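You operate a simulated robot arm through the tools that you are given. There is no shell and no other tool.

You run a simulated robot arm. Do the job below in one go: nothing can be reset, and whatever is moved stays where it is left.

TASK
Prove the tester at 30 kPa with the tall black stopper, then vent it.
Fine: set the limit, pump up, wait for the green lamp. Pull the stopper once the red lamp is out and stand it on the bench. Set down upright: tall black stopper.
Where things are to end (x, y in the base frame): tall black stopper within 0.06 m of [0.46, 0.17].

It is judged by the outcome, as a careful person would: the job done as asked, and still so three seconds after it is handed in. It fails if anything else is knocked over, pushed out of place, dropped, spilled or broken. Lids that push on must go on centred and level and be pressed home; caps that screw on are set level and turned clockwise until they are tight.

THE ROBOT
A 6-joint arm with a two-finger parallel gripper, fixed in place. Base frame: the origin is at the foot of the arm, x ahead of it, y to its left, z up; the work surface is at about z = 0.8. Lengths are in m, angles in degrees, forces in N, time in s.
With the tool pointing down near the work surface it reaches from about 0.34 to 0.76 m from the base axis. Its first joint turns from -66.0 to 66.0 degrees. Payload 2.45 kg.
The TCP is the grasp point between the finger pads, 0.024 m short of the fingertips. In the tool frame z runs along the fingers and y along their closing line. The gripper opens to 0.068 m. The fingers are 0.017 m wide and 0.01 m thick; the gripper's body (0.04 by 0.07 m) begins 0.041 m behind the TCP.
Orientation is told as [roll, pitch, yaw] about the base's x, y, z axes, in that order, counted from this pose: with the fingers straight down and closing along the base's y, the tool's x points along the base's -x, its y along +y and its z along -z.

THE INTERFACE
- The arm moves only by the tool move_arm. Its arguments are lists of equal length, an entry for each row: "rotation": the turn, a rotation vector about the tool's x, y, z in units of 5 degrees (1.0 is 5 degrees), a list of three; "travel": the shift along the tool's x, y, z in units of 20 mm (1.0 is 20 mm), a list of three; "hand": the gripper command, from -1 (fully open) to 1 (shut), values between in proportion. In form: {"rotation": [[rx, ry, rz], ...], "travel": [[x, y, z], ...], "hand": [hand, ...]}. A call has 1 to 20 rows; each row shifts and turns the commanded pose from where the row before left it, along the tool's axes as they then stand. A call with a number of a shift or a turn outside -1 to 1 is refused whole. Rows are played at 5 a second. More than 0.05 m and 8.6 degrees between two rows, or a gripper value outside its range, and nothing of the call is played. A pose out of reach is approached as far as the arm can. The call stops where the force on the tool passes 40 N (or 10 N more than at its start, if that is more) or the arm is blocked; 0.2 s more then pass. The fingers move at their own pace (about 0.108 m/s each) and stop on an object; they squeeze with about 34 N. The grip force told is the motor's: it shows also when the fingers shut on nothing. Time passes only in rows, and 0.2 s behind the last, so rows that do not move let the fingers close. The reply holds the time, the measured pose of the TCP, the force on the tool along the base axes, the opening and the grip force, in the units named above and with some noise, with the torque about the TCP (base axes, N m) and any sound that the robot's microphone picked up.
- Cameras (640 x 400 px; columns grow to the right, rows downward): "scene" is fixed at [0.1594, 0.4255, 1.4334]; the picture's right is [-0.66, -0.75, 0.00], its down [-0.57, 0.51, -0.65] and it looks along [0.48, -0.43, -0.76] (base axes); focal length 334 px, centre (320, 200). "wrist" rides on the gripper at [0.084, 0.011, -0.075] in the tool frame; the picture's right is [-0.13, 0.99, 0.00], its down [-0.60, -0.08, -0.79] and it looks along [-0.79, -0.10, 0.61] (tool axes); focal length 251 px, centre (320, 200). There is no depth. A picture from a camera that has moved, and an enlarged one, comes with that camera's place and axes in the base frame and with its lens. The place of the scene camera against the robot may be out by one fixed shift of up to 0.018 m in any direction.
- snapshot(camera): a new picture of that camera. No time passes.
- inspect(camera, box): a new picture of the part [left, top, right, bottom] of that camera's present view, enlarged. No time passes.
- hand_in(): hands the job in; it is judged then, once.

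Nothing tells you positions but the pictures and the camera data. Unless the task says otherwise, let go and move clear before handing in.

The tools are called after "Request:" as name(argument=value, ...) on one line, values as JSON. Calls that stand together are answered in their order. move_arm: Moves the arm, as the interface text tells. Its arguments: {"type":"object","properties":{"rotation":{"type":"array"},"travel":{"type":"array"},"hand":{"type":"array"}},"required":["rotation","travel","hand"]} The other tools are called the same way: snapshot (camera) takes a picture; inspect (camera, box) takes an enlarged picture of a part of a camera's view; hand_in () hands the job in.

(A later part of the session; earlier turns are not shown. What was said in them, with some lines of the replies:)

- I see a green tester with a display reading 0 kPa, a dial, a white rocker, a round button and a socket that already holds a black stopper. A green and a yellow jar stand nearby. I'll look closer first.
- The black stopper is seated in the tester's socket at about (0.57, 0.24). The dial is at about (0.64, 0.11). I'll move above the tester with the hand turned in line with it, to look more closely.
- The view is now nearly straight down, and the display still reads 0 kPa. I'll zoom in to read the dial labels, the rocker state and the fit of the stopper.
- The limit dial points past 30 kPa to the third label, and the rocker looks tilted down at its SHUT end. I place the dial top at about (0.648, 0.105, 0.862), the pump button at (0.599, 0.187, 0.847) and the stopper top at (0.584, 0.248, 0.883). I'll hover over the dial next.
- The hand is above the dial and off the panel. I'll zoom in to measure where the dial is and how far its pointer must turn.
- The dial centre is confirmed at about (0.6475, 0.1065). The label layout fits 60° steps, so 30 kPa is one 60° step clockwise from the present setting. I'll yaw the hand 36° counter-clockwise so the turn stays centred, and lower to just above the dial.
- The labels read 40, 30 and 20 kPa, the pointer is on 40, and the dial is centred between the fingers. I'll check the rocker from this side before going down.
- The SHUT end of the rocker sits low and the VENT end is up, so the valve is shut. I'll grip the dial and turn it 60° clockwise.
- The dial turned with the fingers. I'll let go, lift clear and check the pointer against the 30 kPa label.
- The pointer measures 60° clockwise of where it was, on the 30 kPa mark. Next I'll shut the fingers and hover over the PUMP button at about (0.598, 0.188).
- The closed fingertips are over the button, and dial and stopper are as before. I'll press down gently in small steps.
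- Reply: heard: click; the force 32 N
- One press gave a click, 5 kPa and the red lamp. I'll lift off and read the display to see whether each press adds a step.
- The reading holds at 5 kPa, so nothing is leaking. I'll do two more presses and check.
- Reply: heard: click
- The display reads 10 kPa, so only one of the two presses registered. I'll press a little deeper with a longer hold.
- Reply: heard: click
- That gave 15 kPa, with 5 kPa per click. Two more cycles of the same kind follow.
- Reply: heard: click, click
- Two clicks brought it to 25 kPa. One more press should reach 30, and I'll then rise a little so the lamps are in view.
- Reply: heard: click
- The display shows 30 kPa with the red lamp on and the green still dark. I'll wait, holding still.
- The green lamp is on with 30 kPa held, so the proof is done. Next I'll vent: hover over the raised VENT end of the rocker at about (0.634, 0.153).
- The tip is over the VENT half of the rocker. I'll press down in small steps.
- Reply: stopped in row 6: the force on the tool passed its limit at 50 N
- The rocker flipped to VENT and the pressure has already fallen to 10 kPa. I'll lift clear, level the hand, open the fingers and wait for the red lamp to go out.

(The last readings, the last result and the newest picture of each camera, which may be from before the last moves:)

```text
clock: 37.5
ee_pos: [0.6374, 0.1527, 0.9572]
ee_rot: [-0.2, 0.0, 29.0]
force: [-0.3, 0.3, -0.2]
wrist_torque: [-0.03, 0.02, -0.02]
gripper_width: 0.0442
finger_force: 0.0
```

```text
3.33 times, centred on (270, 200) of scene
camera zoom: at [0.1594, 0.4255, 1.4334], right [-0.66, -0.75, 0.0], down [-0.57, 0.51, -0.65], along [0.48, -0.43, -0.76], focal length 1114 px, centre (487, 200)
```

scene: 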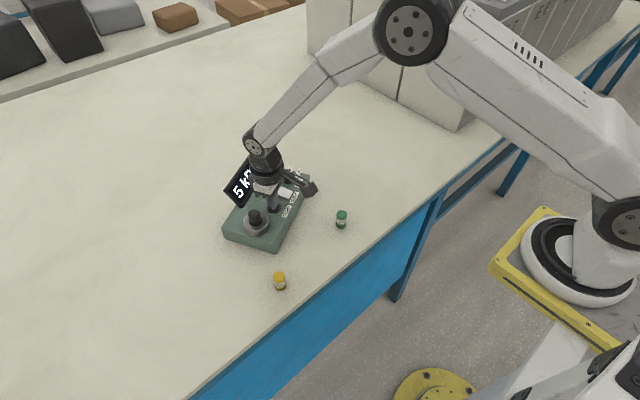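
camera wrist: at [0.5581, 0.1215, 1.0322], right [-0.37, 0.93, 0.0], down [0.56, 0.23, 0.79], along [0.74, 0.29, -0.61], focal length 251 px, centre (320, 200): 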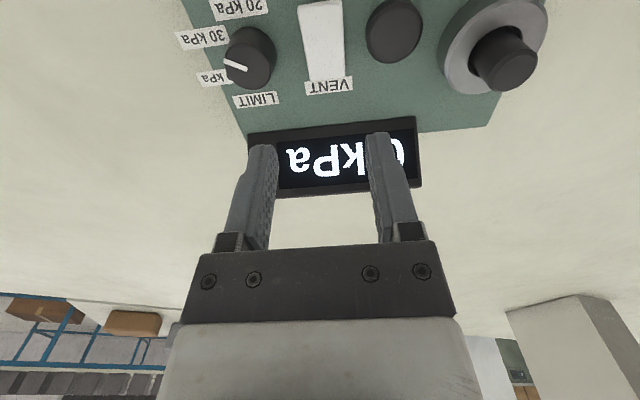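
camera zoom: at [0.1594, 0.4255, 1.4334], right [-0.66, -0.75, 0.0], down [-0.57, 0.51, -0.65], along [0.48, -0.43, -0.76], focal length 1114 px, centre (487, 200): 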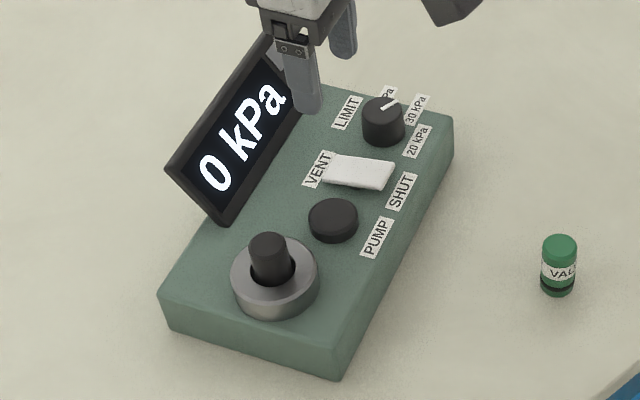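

The display reads 0 kPa. I'll move over the stopper at about (0.584, 0.248) and check the lamp from there.

Request:
move_arm(rotation=[[0, 0, 0], [0, 0, 0], [0, 0, 0], [0, 0, 0], [0, 0, 0], [0, 0, 0], [0, 0, 0]], travel=[[0, 0.91, 0], [0, 0.91, 0], [0, 0.91, 0], [0, 0.91, 0], [0, 0.91, 0], [0, 0.91, 0], [0, 0, 0]], hand=[-0.3, -0.3, -0.3, -0.3, -0.3, -0.3, -0.3])

Request:
snapshot(camera="wrist")

Request:
inspect(camera="wrist", box=[250, 0, 410, 120])

Request:
snapshot(camera="scene")

```text
clock: 39.1
ee_pos: [0.5833, 0.2482, 0.9568]
ee_rot: [-0.1, 0.0, 29.0]
force: [0.7, -0.5, 0.2]
wrist_torque: [0.0, 0.01, 0.0]
gripper_width: 0.0441
finger_force: 0.0
```

```text
taken
camera wrist: at [0.5048, 0.2179, 1.0319], right [-0.37, 0.93, 0.0], down [0.56, 0.23, 0.79], along [0.74, 0.29, -0.61], focal length 251 px, centre (320, 200)
```

wrist: 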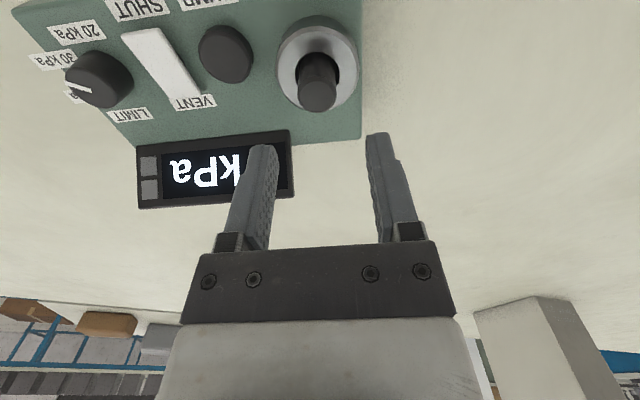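

```text
3.33 times, centred on (330, 60) of wrist
camera zoom: at [0.5048, 0.2179, 1.0319], right [-0.37, 0.93, 0.0], down [0.56, 0.23, 0.79], along [0.74, 0.29, -0.61], focal length 838 px, centre (287, 667)
```

zoom: 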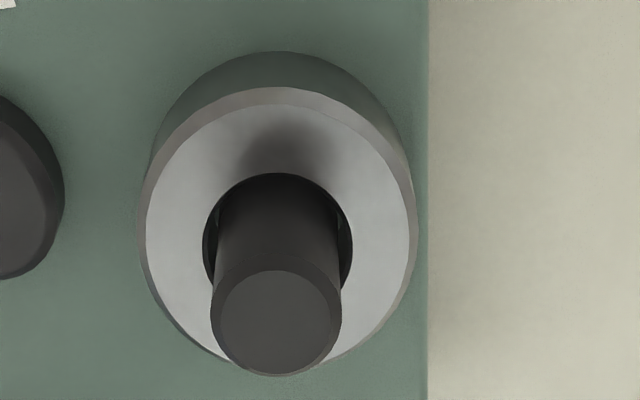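

```text
taken
```

scene: 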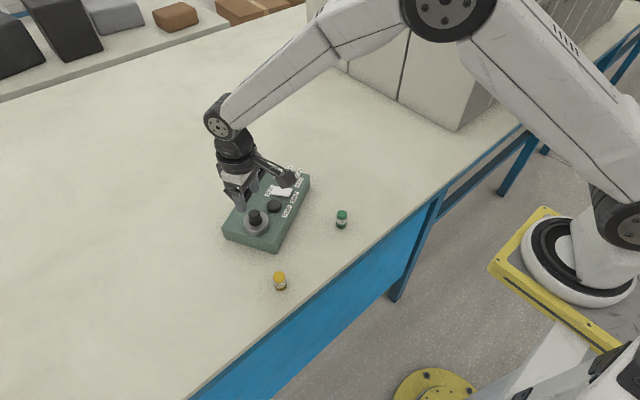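

Both lamps are dark and the display is at 0 kPa. The stopper centre is at about (0.585, 0.248), its top at 0.883, and the socket rim at about 0.853. I'll lower around the stopper above the rim and grip it.

Request:
move_arm(rotation=[[0, 0, 0], [0, 0, 0], [0, 0, 0], [0, 0, 0], [0, 0, 0], [0, 0, 0], [0, 0, 0], [0, 0, 0], [0, 0, 0]], travel=[[-0.065, -0.06, 0.7], [0, 0, 0.74], [0, 0, 0.74], [0, 0, 0.74], [0, 0, 0.74], [0, 0, 0], [0, 0, 0], [0, 0, 0], [0, 0, 0]], hand=[-0.3, -0.3, -0.3, -0.3, -0.3, -0.3, 1, 1, 1])

Request:
snapshot(camera="wrist")

Request:
inspect(camera="scene", box=[210, 140, 330, 260])

```text
clock: 40.4
ee_pos: [0.5878, 0.2493, 0.8889]
ee_rot: [-0.3, -0.4, 29.0]
force: [-1.0, -0.4, 3.9]
wrist_torque: [0.05, 0.13, 0.0]
gripper_width: 0.0439
finger_force: 0.1
stopped in row 6: the force on the tool passed its limit at 51 N (the readings are from after the stop); the commanded pose is now the measured one
```

```text
taken
camera wrist: at [0.5087, 0.2182, 0.9645], right [-0.37, 0.93, 0.0], down [0.56, 0.23, 0.8], along [0.74, 0.29, -0.6], focal length 251 px, centre (320, 200)
```

wrist: 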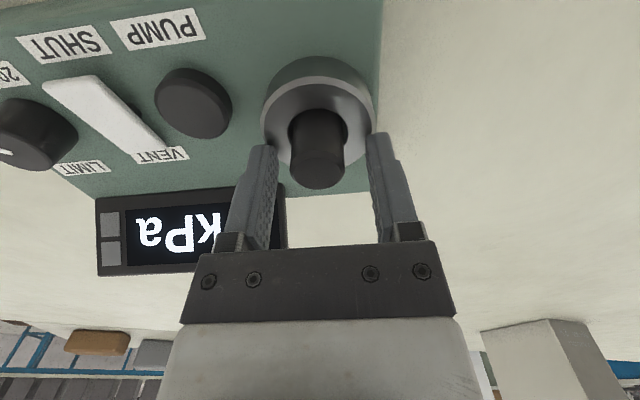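

```text
3.33 times, centred on (270, 200) of scene
camera zoom: at [0.1593, 0.4255, 1.4334], right [-0.66, -0.75, 0.0], down [-0.57, 0.51, -0.65], along [0.48, -0.43, -0.76], focal length 1114 px, centre (487, 200)
```

zoom: 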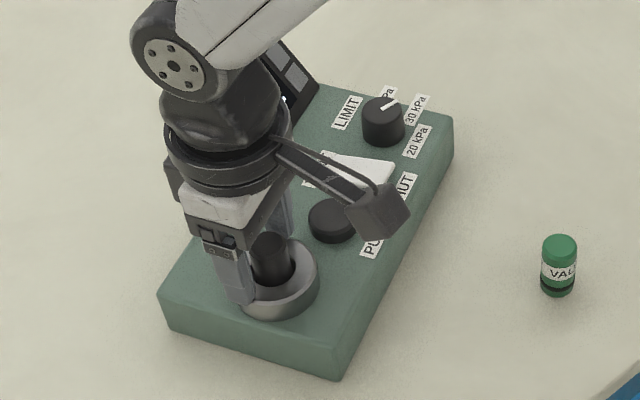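

The fingertips touched the socket rim, so it is nearer 0.862 than I took it. The tester hasn't moved. I'll back off 2 mm, re-centre and level the hand, then grip.

Request:
move_arm(rotation=[[-0.05, 0.08, 0], [0, 0, 0], [0, 0, 0], [0, 0, 0], [0, 0, 0], [0, 0, 0]], travel=[[0, 0, -0.1], [0.15, 0, 0], [0, 0, 0], [0, 0, 0], [0, 0, 0], [0, 0, 0]], hand=[-0.3, -0.3, 1, 1, 1, 1])

Request:
snapshot(camera="wrist")

Request:
inspect(camera="scene", box=[210, 140, 330, 260])

```text
clock: 41.8
ee_pos: [0.5863, 0.2478, 0.8892]
ee_rot: [0.0, 0.1, 29.0]
force: [0.3, -0.7, 0.5]
wrist_torque: [0.0, 0.01, 0.0]
gripper_width: 0.0218
finger_force: 34.5
```

```text
taken
camera wrist: at [0.5067, 0.2168, 0.9667], right [-0.37, 0.93, 0.0], down [0.57, 0.22, 0.79], along [0.74, 0.29, -0.61], focal length 251 px, centre (320, 200)
```

wrist: 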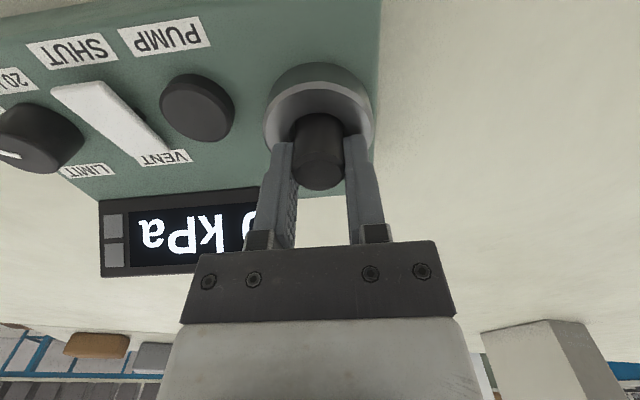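

```text
3.33 times, centred on (270, 200) of scene
camera zoom: at [0.1594, 0.4255, 1.4334], right [-0.66, -0.75, 0.0], down [-0.57, 0.51, -0.65], along [0.48, -0.43, -0.76], focal length 1114 px, centre (487, 200)
```

zoom: 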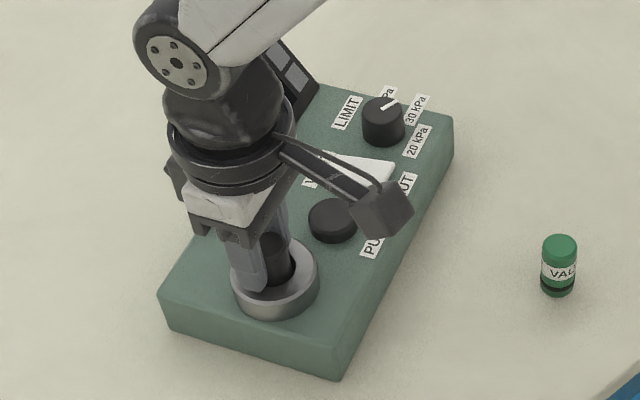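

The stopper is gripped at about 22 mm wide with the hand level. Red lamp is out, so I'll pull straight up slowly.

Request:
move_arm(rotation=[[0, 0, 0], [0, 0, 0], [0, 0, 0], [0, 0, 0], [0, 0, 0], [0, 0, 0], [0, 0, 0], [0, 0, 0], [0, 0, 0], [0, 0, 0]], travel=[[0, 0, -0.15], [0, 0, -0.15], [0, 0, -0.2], [0, 0, -0.3], [0, 0, -0.5], [0, 0, -0.7], [0, 0, -0.7], [0, 0, -0.7], [0, 0, -0.7], [0, 0, 0]], hand=[1, 1, 1, 1, 1, 1, 1, 1, 1, 1])

Request:
snapshot(camera="wrist")

Request:
inspect(camera="scene", box=[210, 120, 350, 280])

```text
clock: 44.0
ee_pos: [0.584, 0.2487, 0.9728]
ee_rot: [0.0, 0.2, 29.0]
force: [-1.8, -0.6, -0.4]
wrist_torque: [0.02, 0.02, 0.01]
gripper_width: 0.0223
finger_force: 33.8
```

```text
taken
camera wrist: at [0.5067, 0.2174, 1.0489], right [-0.37, 0.93, 0.0], down [0.57, 0.22, 0.79], along [0.74, 0.29, -0.61], focal length 251 px, centre (320, 200)
```

wrist: 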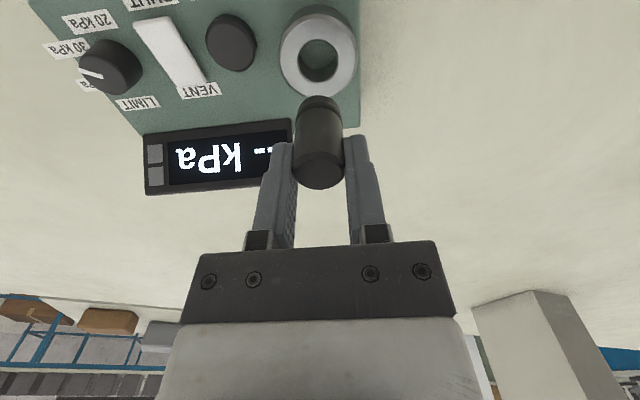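

```text
2.50 times, centred on (280, 200) of scene
camera zoom: at [0.1594, 0.4255, 1.4334], right [-0.66, -0.75, 0.0], down [-0.57, 0.51, -0.65], along [0.48, -0.43, -0.76], focal length 836 px, centre (420, 200)
```

zoom: 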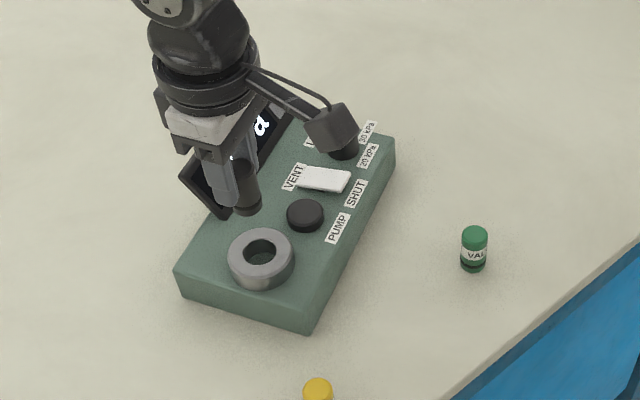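

The stopper is out cleanly and the display shows "--". Its bottom hangs about 61 mm below the grasp point. I'll carry it to about (0.462, 0.172), which is clear of both vials, and lower to just above the bench.

Request:
move_arm(rotation=[[0, 0, 0], [0, 0, 0], [0, 0, 0], [0, 0, 0], [0, 0, 0], [0, 0, 0], [0, 0, 0], [0, 0, 0], [0, 0, 0], [0, 0, 0], [0, 0, 0], [0, 0, 0], [0, 0, 0], [0, 0, 0], [0, 0, 0], [0, 0, 0]], travel=[[0.8, -0.044, 0], [0.8, -0.044, 0], [0.8, -0.044, 0], [0.8, -0.044, 0], [0.8, -0.044, 0], [0.8, -0.044, 0], [0.8, -0.044, 0], [0.8, -0.044, 0], [0.8, -0.044, 0], [0, 0, 0.775], [0, 0, 0.775], [0, 0, 0.775], [0, 0, 0.775], [0, 0, 0.775], [0, 0, 0.775], [0, 0, 0]], hand=[1, 1, 1, 1, 1, 1, 1, 1, 1, 1, 1, 1, 1, 1, 1, 1])

Request:
snapshot(camera="wrist")

Request:
inspect(camera="scene", box=[210, 140, 370, 300])

```text
clock: 47.4
ee_pos: [0.4635, 0.17, 0.8794]
ee_rot: [0.0, 0.2, 29.0]
force: [0.0, 0.6, -0.6]
wrist_torque: [-0.01, -0.01, -0.02]
gripper_width: 0.0226
finger_force: 34.2
```

```text
taken
camera wrist: at [0.385, 0.1394, 0.9556], right [-0.37, 0.93, 0.0], down [0.57, 0.22, 0.79], along [0.74, 0.29, -0.61], focal length 251 px, centre (320, 200)
```

wrist: 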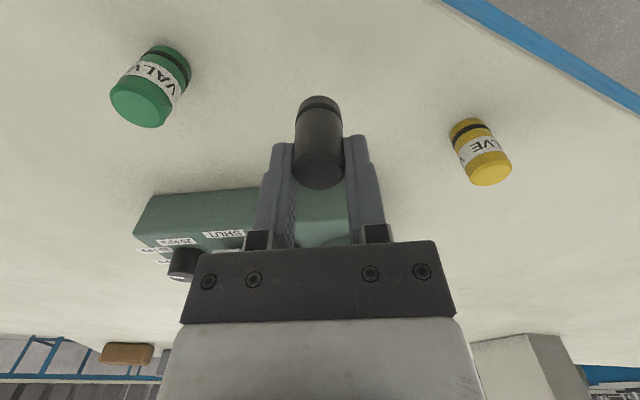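

```text
2.50 times, centred on (290, 220) of scene
camera zoom: at [0.1594, 0.4255, 1.4334], right [-0.66, -0.75, 0.0], down [-0.57, 0.51, -0.65], along [0.48, -0.43, -0.76], focal length 836 px, centre (395, 150)
```

zoom: 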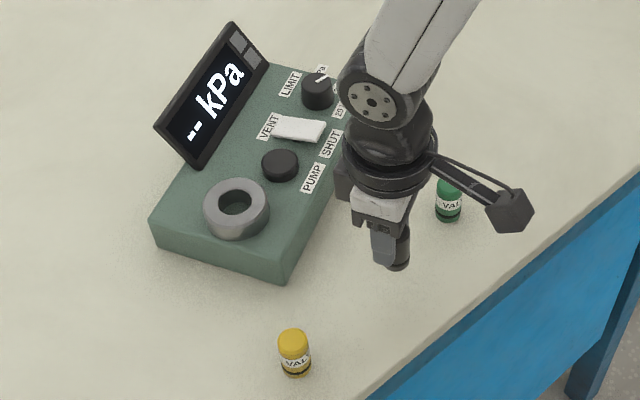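

The stopper hangs upright at (0.4635, 0.170), clear of both vials. I'll lower to near contact first, then creep.

Request:
move_arm(rotation=[[0, 0, 0], [0, 0, 0], [0, 0, 0], [0, 0, 0]], travel=[[0, 0, 0.4], [0, 0, 0.2], [0, 0, 0.1], [0, 0, 0]], hand=[1, 1, 1, 1])

Request:
move_arm(rotation=[[0, 0, 0], [0, 0, 0]], travel=[[0, 0, 0.08], [0, 0, 0]], hand=[1, 1])

```text
clock: 48.4
ee_pos: [0.4635, 0.1709, 0.8658]
ee_rot: [-0.1, 0.2, 29.0]
force: [-0.3, -0.3, 0.0]
wrist_torque: [-0.02, 0.0, 0.03]
gripper_width: 0.0224
finger_force: 34.3
```

```text
clock: 49.0
ee_pos: [0.463, 0.1704, 0.8645]
ee_rot: [0.1, 0.2, 29.1]
force: [0.2, 0.1, -0.5]
wrist_torque: [0.0, -0.01, -0.01]
gripper_width: 0.0223
finger_force: 33.8
```

No contact yet at 0.8645. I'll keep creeping down.

Request:
move_arm(rotation=[[0, 0, 0], [0, 0, 0]], travel=[[0, 0, 0.08], [0, 0, 0]], hand=[1, 1])

Request:
move_arm(rotation=[[0, 0, 0], [0, 0, 0]], travel=[[0, 0, 0.06], [0, 0, 0]], hand=[1, 1])

Request:
inspect(camera="wrist", box=[240, 60, 400, 220])

```text
clock: 49.6
ee_pos: [0.4639, 0.1716, 0.862]
ee_rot: [-0.1, 0.2, 28.9]
force: [0.6, 0.0, -0.4]
wrist_torque: [0.02, 0.0, 0.0]
gripper_width: 0.0223
finger_force: 34.2
```

```text
clock: 50.2
ee_pos: [0.4631, 0.1718, 0.8619]
ee_rot: [0.0, 0.1, 29.0]
force: [-0.6, -1.3, 0.1]
wrist_torque: [-0.01, -0.02, -0.01]
gripper_width: 0.0225
finger_force: 34.5
```

```text
2.50 times, centred on (320, 140) of wrist
camera zoom: at [0.3846, 0.1397, 0.9376], right [-0.37, 0.93, 0.0], down [0.57, 0.22, 0.79], along [0.74, 0.29, -0.61], focal length 629 px, centre (320, 350)
```

zoom: 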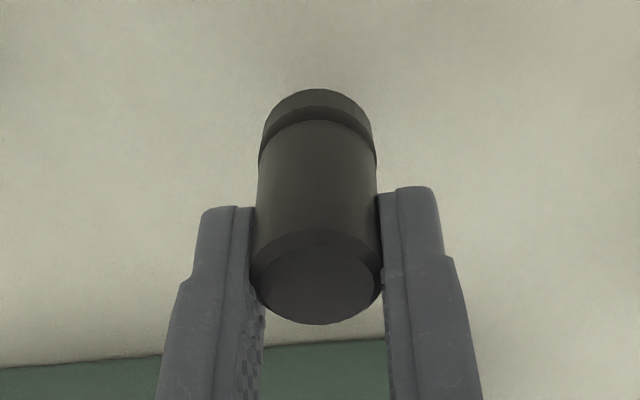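

A better reading of the view puts the stopper bottom at about 0.81, with roughly 8–10 mm still to go. I'll continue down in small steps.

Request:
move_arm(rotation=[[0, 0, 0], [0, 0, 0], [0, 0, 0]], travel=[[0, 0, 0.1], [0, 0, 0.1], [0, 0, 0]], hand=[1, 1, 1])

Request:
move_arm(rotation=[[0, 0, 0], [0, 0, 0]], travel=[[0, 0, 0.08], [0, 0, 0]], hand=[1, 1])

Request:
move_arm(rotation=[[0, 0, 0], [0, 0, 0]], travel=[[0, 0, 0.06], [0, 0, 0]], hand=[1, 1])

Request:
inspect(camera="wrist", box=[240, 60, 400, 220])

```text
clock: 51.0
ee_pos: [0.4631, 0.1712, 0.8576]
ee_rot: [0.0, 0.1, 29.0]
force: [-0.3, 0.2, 0.7]
wrist_torque: [0.01, 0.01, -0.03]
gripper_width: 0.0226
finger_force: 33.6
```

```text
clock: 51.6
ee_pos: [0.4622, 0.1703, 0.8564]
ee_rot: [0.1, 0.1, 29.0]
force: [0.5, 0.4, 0.3]
wrist_torque: [0.0, 0.05, -0.02]
gripper_width: 0.0224
finger_force: 33.6
```

```text
clock: 52.2
ee_pos: [0.4631, 0.1703, 0.8548]
ee_rot: [0.0, 0.1, 29.0]
force: [-0.2, -0.9, 0.0]
wrist_torque: [0.02, 0.03, 0.01]
gripper_width: 0.0223
finger_force: 33.7
```

```text
2.50 times, centred on (320, 140) of wrist
camera zoom: at [0.3847, 0.1397, 0.9309], right [-0.37, 0.93, 0.0], down [0.57, 0.22, 0.79], along [0.74, 0.29, -0.61], focal length 629 px, centre (320, 350)
```

zoom: 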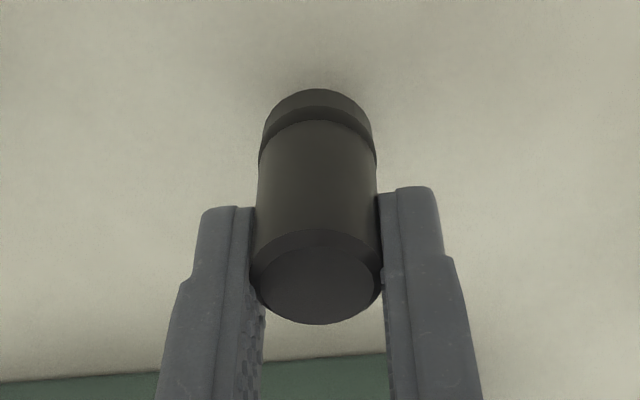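

The shadow is closing up under the stopper, so contact is a few millimetres away. I'll creep further.

Request:
move_arm(rotation=[[0, 0, 0], [0, 0, 0]], travel=[[0, 0, 0.06], [0, 0, 0]], hand=[1, 1])

Request:
move_arm(rotation=[[0, 0, 0], [0, 0, 0]], travel=[[0, 0, 0.05], [0, 0, 0]], hand=[1, 1])

Request:
inspect(camera="wrist", box=[240, 60, 400, 220])

Request:
inspect(camera="scene", box=[280, 190, 340, 260])

```text
clock: 52.8
ee_pos: [0.463, 0.1708, 0.8522]
ee_rot: [0.0, 0.1, 29.0]
force: [0.5, 0.6, -0.1]
wrist_torque: [-0.01, -0.01, 0.02]
gripper_width: 0.0226
finger_force: 34.4
```

```text
clock: 53.4
ee_pos: [0.4649, 0.1716, 0.8532]
ee_rot: [0.1, 0.2, 29.0]
force: [0.4, -0.4, 0.3]
wrist_torque: [-0.01, 0.03, -0.02]
gripper_width: 0.0222
finger_force: 34.7
```

```text
2.50 times, centred on (320, 140) of wrist
camera zoom: at [0.3848, 0.1397, 0.9285], right [-0.37, 0.93, 0.0], down [0.57, 0.22, 0.79], along [0.74, 0.29, -0.61], focal length 629 px, centre (320, 350)
```

zoom: 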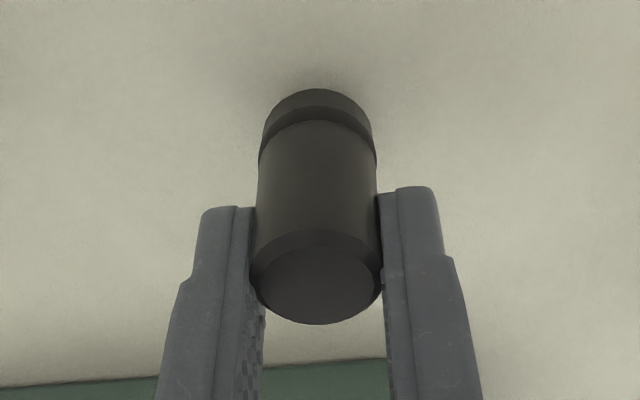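

```text
5.71 times, centred on (310, 225) of scene
camera zoom: at [0.1594, 0.4255, 1.4334], right [-0.66, -0.75, 0.0], down [-0.57, 0.51, -0.65], along [0.48, -0.43, -0.76], focal length 1910 px, centre (377, 57)
```

zoom: 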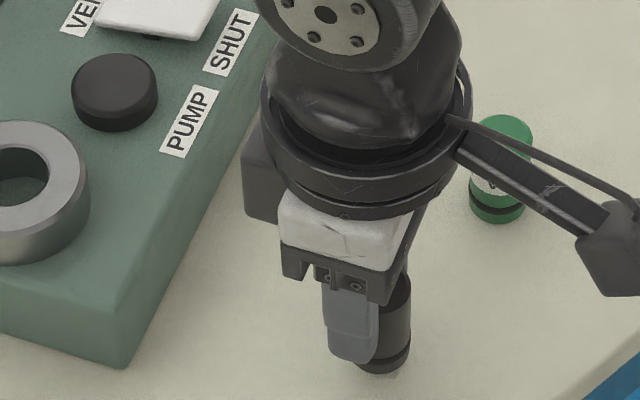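

Still no contact force at about 0.853. I'll continue in 1 mm steps.

Request:
move_arm(rotation=[[0, 0, 0], [0, 0, 0]], travel=[[0, 0, 0.05], [0, 0, 0]], hand=[1, 1])

Request:
move_arm(rotation=[[0, 0, 0], [0, 0, 0]], travel=[[0, 0, 0.05], [0, 0, 0]], hand=[1, 1])

Request:
inspect(camera="wrist", box=[240, 60, 400, 220])

```text
clock: 54.0
ee_pos: [0.4635, 0.171, 0.8517]
ee_rot: [0.0, 0.1, 29.0]
force: [-1.1, 0.3, 0.6]
wrist_torque: [-0.02, -0.02, 0.0]
gripper_width: 0.0225
finger_force: 34.0
```

```text
clock: 54.6
ee_pos: [0.4638, 0.1708, 0.8495]
ee_rot: [0.1, 0.1, 29.0]
force: [-0.3, -0.3, -0.7]
wrist_torque: [0.02, -0.02, 0.0]
gripper_width: 0.0224
finger_force: 34.1
```

```text
2.50 times, centred on (320, 140) of wrist
camera zoom: at [0.3847, 0.1397, 0.9264], right [-0.37, 0.93, 0.0], down [0.57, 0.22, 0.79], along [0.74, 0.29, -0.61], focal length 629 px, centre (320, 350)
```

zoom: 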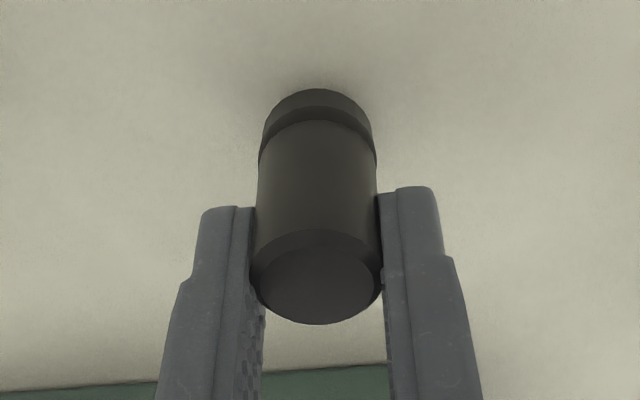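

Not touching yet. More 1 mm steps.

Request:
move_arm(rotation=[[0, 0, 0], [0, 0, 0]], travel=[[0, 0, 0.05], [0, 0, 0]], hand=[1, 1])

Request:
move_arm(rotation=[[0, 0, 0], [0, 0, 0]], travel=[[0, 0, 0.05], [0, 0, 0]], hand=[1, 1])

Request:
move_arm(rotation=[[0, 0, 0], [0, 0, 0]], travel=[[0, 0, 0.05], [0, 0, 0]], hand=[1, 1])

Request:
inspect(camera="wrist", box=[240, 60, 400, 220])

```text
clock: 55.2
ee_pos: [0.4643, 0.1702, 0.8497]
ee_rot: [0.0, 0.1, 29.0]
force: [0.8, -1.1, 0.2]
wrist_torque: [-0.02, 0.01, 0.03]
gripper_width: 0.0221
finger_force: 34.2
```

```text
clock: 55.8
ee_pos: [0.4636, 0.1714, 0.8489]
ee_rot: [0.1, 0.2, 29.0]
force: [0.5, 0.3, -1.1]
wrist_torque: [-0.03, 0.01, 0.01]
gripper_width: 0.0223
finger_force: 34.2
```

```text
clock: 56.4
ee_pos: [0.4641, 0.1709, 0.8485]
ee_rot: [0.0, 0.1, 29.1]
force: [-0.4, 0.4, -0.4]
wrist_torque: [0.01, 0.01, 0.01]
gripper_width: 0.0224
finger_force: 34.2
```

```text
2.50 times, centred on (320, 140) of wrist
camera zoom: at [0.3846, 0.1398, 0.9239], right [-0.37, 0.93, 0.0], down [0.57, 0.22, 0.79], along [0.74, 0.29, -0.61], focal length 629 px, centre (320, 350)
```

zoom: 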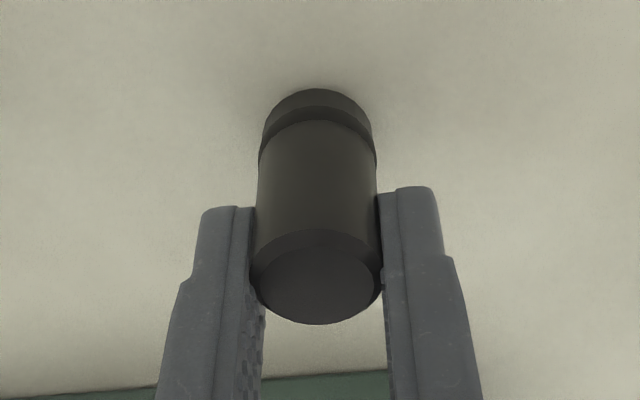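

Still free at about 0.848, with the fingertips 24 mm above the bench. I'll continue.

Request:
move_arm(rotation=[[0, 0, 0], [0, 0, 0]], travel=[[0, 0, 0.06], [0, 0, 0]], hand=[1, 1])

Request:
move_arm(rotation=[[0, 0, 0], [0, 0, 0]], travel=[[0, 0, 0.06], [0, 0, 0]], hand=[1, 1])

Request:
move_arm(rotation=[[0, 0, 0], [0, 0, 0]], travel=[[0, 0, 0.06], [0, 0, 0]], hand=[1, 1])

Request:
inspect(camera="wrist", box=[240, 60, 400, 220])

Request:
inspect(camera="scene", box=[280, 190, 340, 260])

```text
clock: 57.0
ee_pos: [0.4632, 0.1702, 0.846]
ee_rot: [0.0, 0.0, 29.1]
force: [0.2, -1.3, -0.1]
wrist_torque: [0.02, -0.02, -0.01]
gripper_width: 0.0223
finger_force: 33.9
```

```text
clock: 57.6
ee_pos: [0.463, 0.1708, 0.8465]
ee_rot: [0.0, 0.1, 29.0]
force: [-3.4, 0.3, 16.3]
wrist_torque: [-0.09, 0.23, -0.01]
gripper_width: 0.0223
finger_force: 33.7
```

```text
clock: 58.2
ee_pos: [0.4638, 0.1707, 0.8444]
ee_rot: [0.0, -0.1, 29.0]
force: [-1.7, -0.6, 24.0]
wrist_torque: [-0.07, 0.2, -0.02]
gripper_width: 0.0223
finger_force: 34.3
```

```text
2.50 times, centred on (320, 140) of wrist
camera zoom: at [0.3849, 0.1397, 0.9206], right [-0.37, 0.93, 0.0], down [0.57, 0.22, 0.79], along [0.74, 0.29, -0.61], focal length 629 px, centre (320, 350)
```

zoom: 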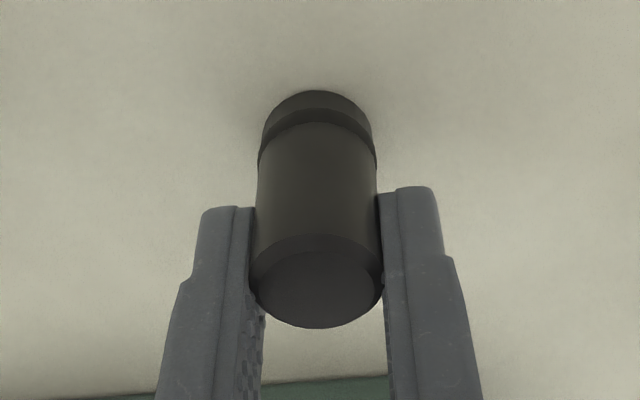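

```text
5.71 times, centred on (310, 225) of scene
camera zoom: at [0.159, 0.4254, 1.4335], right [-0.66, -0.75, 0.0], down [-0.57, 0.51, -0.65], along [0.48, -0.43, -0.76], focal length 1910 px, centre (377, 57)
```

zoom: 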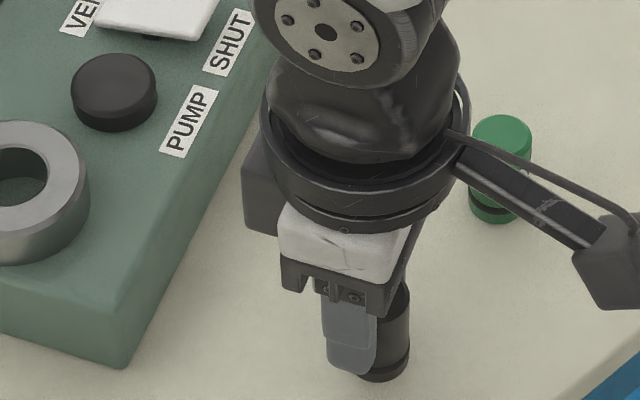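

The stopper is on the bench, standing level, with about 24 N on the tool. I'll ease off a millimetre, open the fingers and rise straight up.

Request:
move_arm(rotation=[[0, 0, 0], [0, 0, 0], [0, 0, 0], [0, 0, 0], [0, 0, 0], [0, 0, 0], [0, 0, 0], [0, 0, 0], [0, 0, 0], [0, 0, 0]], travel=[[0, 0, -0.06], [0, 0, 0], [0, 0, 0], [0, 0, 0], [0, 0, 0], [0, 0, -0.3], [0, 0, -0.7], [0, 0, -1], [0, 0, -1], [0, 0, -1]], hand=[1, 0.1, -0.3, -0.3, -0.3, -0.3, -0.3, -0.3, -0.3, -0.3])

Request:
snapshot(camera="wrist")

Request:
snapshot(camera="scene")

```text
clock: 60.4
ee_pos: [0.4621, 0.1711, 0.9253]
ee_rot: [0.0, 0.1, 29.0]
force: [0.0, 0.6, 0.1]
wrist_torque: [0.03, 0.01, 0.0]
gripper_width: 0.0441
finger_force: 0.1
```

```text
taken
camera wrist: at [0.3841, 0.1397, 1.0016], right [-0.37, 0.93, 0.0], down [0.57, 0.22, 0.79], along [0.74, 0.29, -0.61], focal length 251 px, centre (320, 200)
```

wrist: 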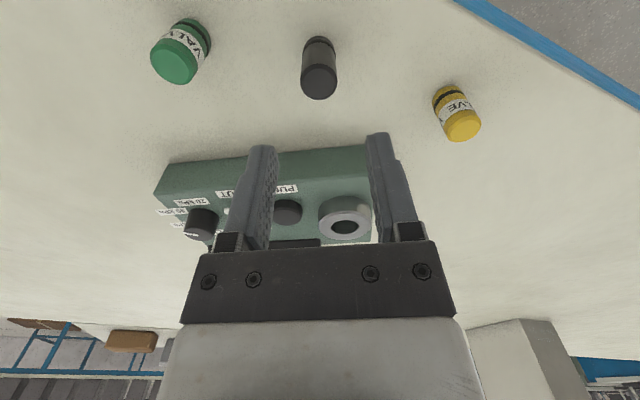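

```text
taken
```

scene: 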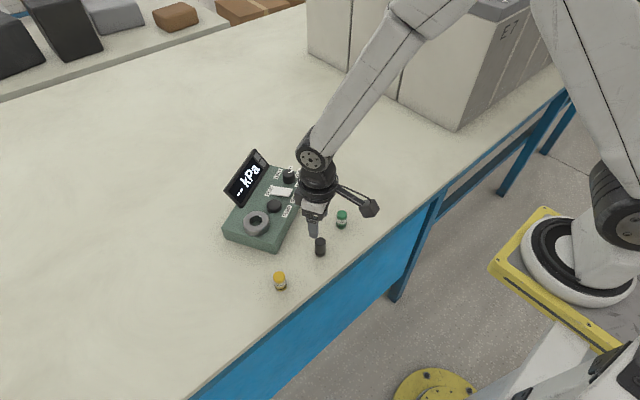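

The stopper stands upright at about (0.463, 0.171), and the tester and both vials are undisturbed. I'll rise further and take a last look.

Request:
move_arm(rotation=[[0, 0, 0], [0, 0, 0], [0, 0, 0], [0, 0, 0], [0, 0, 0], [0, 0, 0], [0, 0, 0]], travel=[[0, 0, -1], [0, 0, -1], [0, 0, -1], [0, 0, -1], [0, 0, -1], [0, 0, -1], [0, 0, 0]], hand=[-0.3, -0.3, -0.3, -0.3, -0.3, -0.3, -0.3])

Request:
inspect(camera="scene", box=[210, 140, 370, 300])

```text
clock: 62.0
ee_pos: [0.4646, 0.1719, 1.0454]
ee_rot: [0.0, 0.1, 29.1]
force: [-0.7, 0.3, -0.2]
wrist_torque: [-0.01, -0.05, 0.01]
gripper_width: 0.044
finger_force: 0.0
```

```text
2.50 times, centred on (290, 220) of scene
camera zoom: at [0.1594, 0.4255, 1.4334], right [-0.66, -0.75, 0.0], down [-0.57, 0.51, -0.65], along [0.48, -0.43, -0.76], focal length 836 px, centre (395, 150)
```

zoom: 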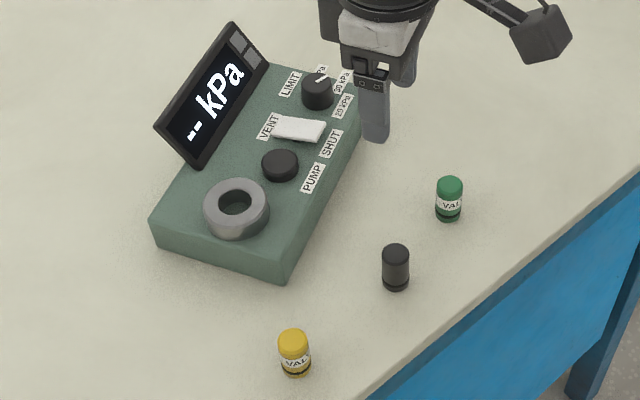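

Everything is in place: the stopper is upright on the bench, the tester is vented with its lamps out, the vials are where they were, and the arm is clear. I'm handing in.

Request:
hand_in()

```text
The job is handed in.
```

The tester was proved at 30 kPa with the tall black stopper, then vented, and the job is handed in.

- **Proof:** I turned the limit dial from 40 to 30 kPa and pumped to 30 kPa. The green lamp came on with 30 kPa still showing.
- **Vent:** I pressed the rocker to VENT. The display fell to 0 kPa and both lamps went out before I pulled the stopper.
- **Stopper:** it stands upright on the bench at about (0.463, 0.171), roughly 3 mm from the target point.

While I was reaching for the stopper, the fingertips pressed on the socket rim and the force limit stopped the arm at 51 N. I saw no movement or damage to the tester afterwards. It and both vials are where they started, and the arm is clear.
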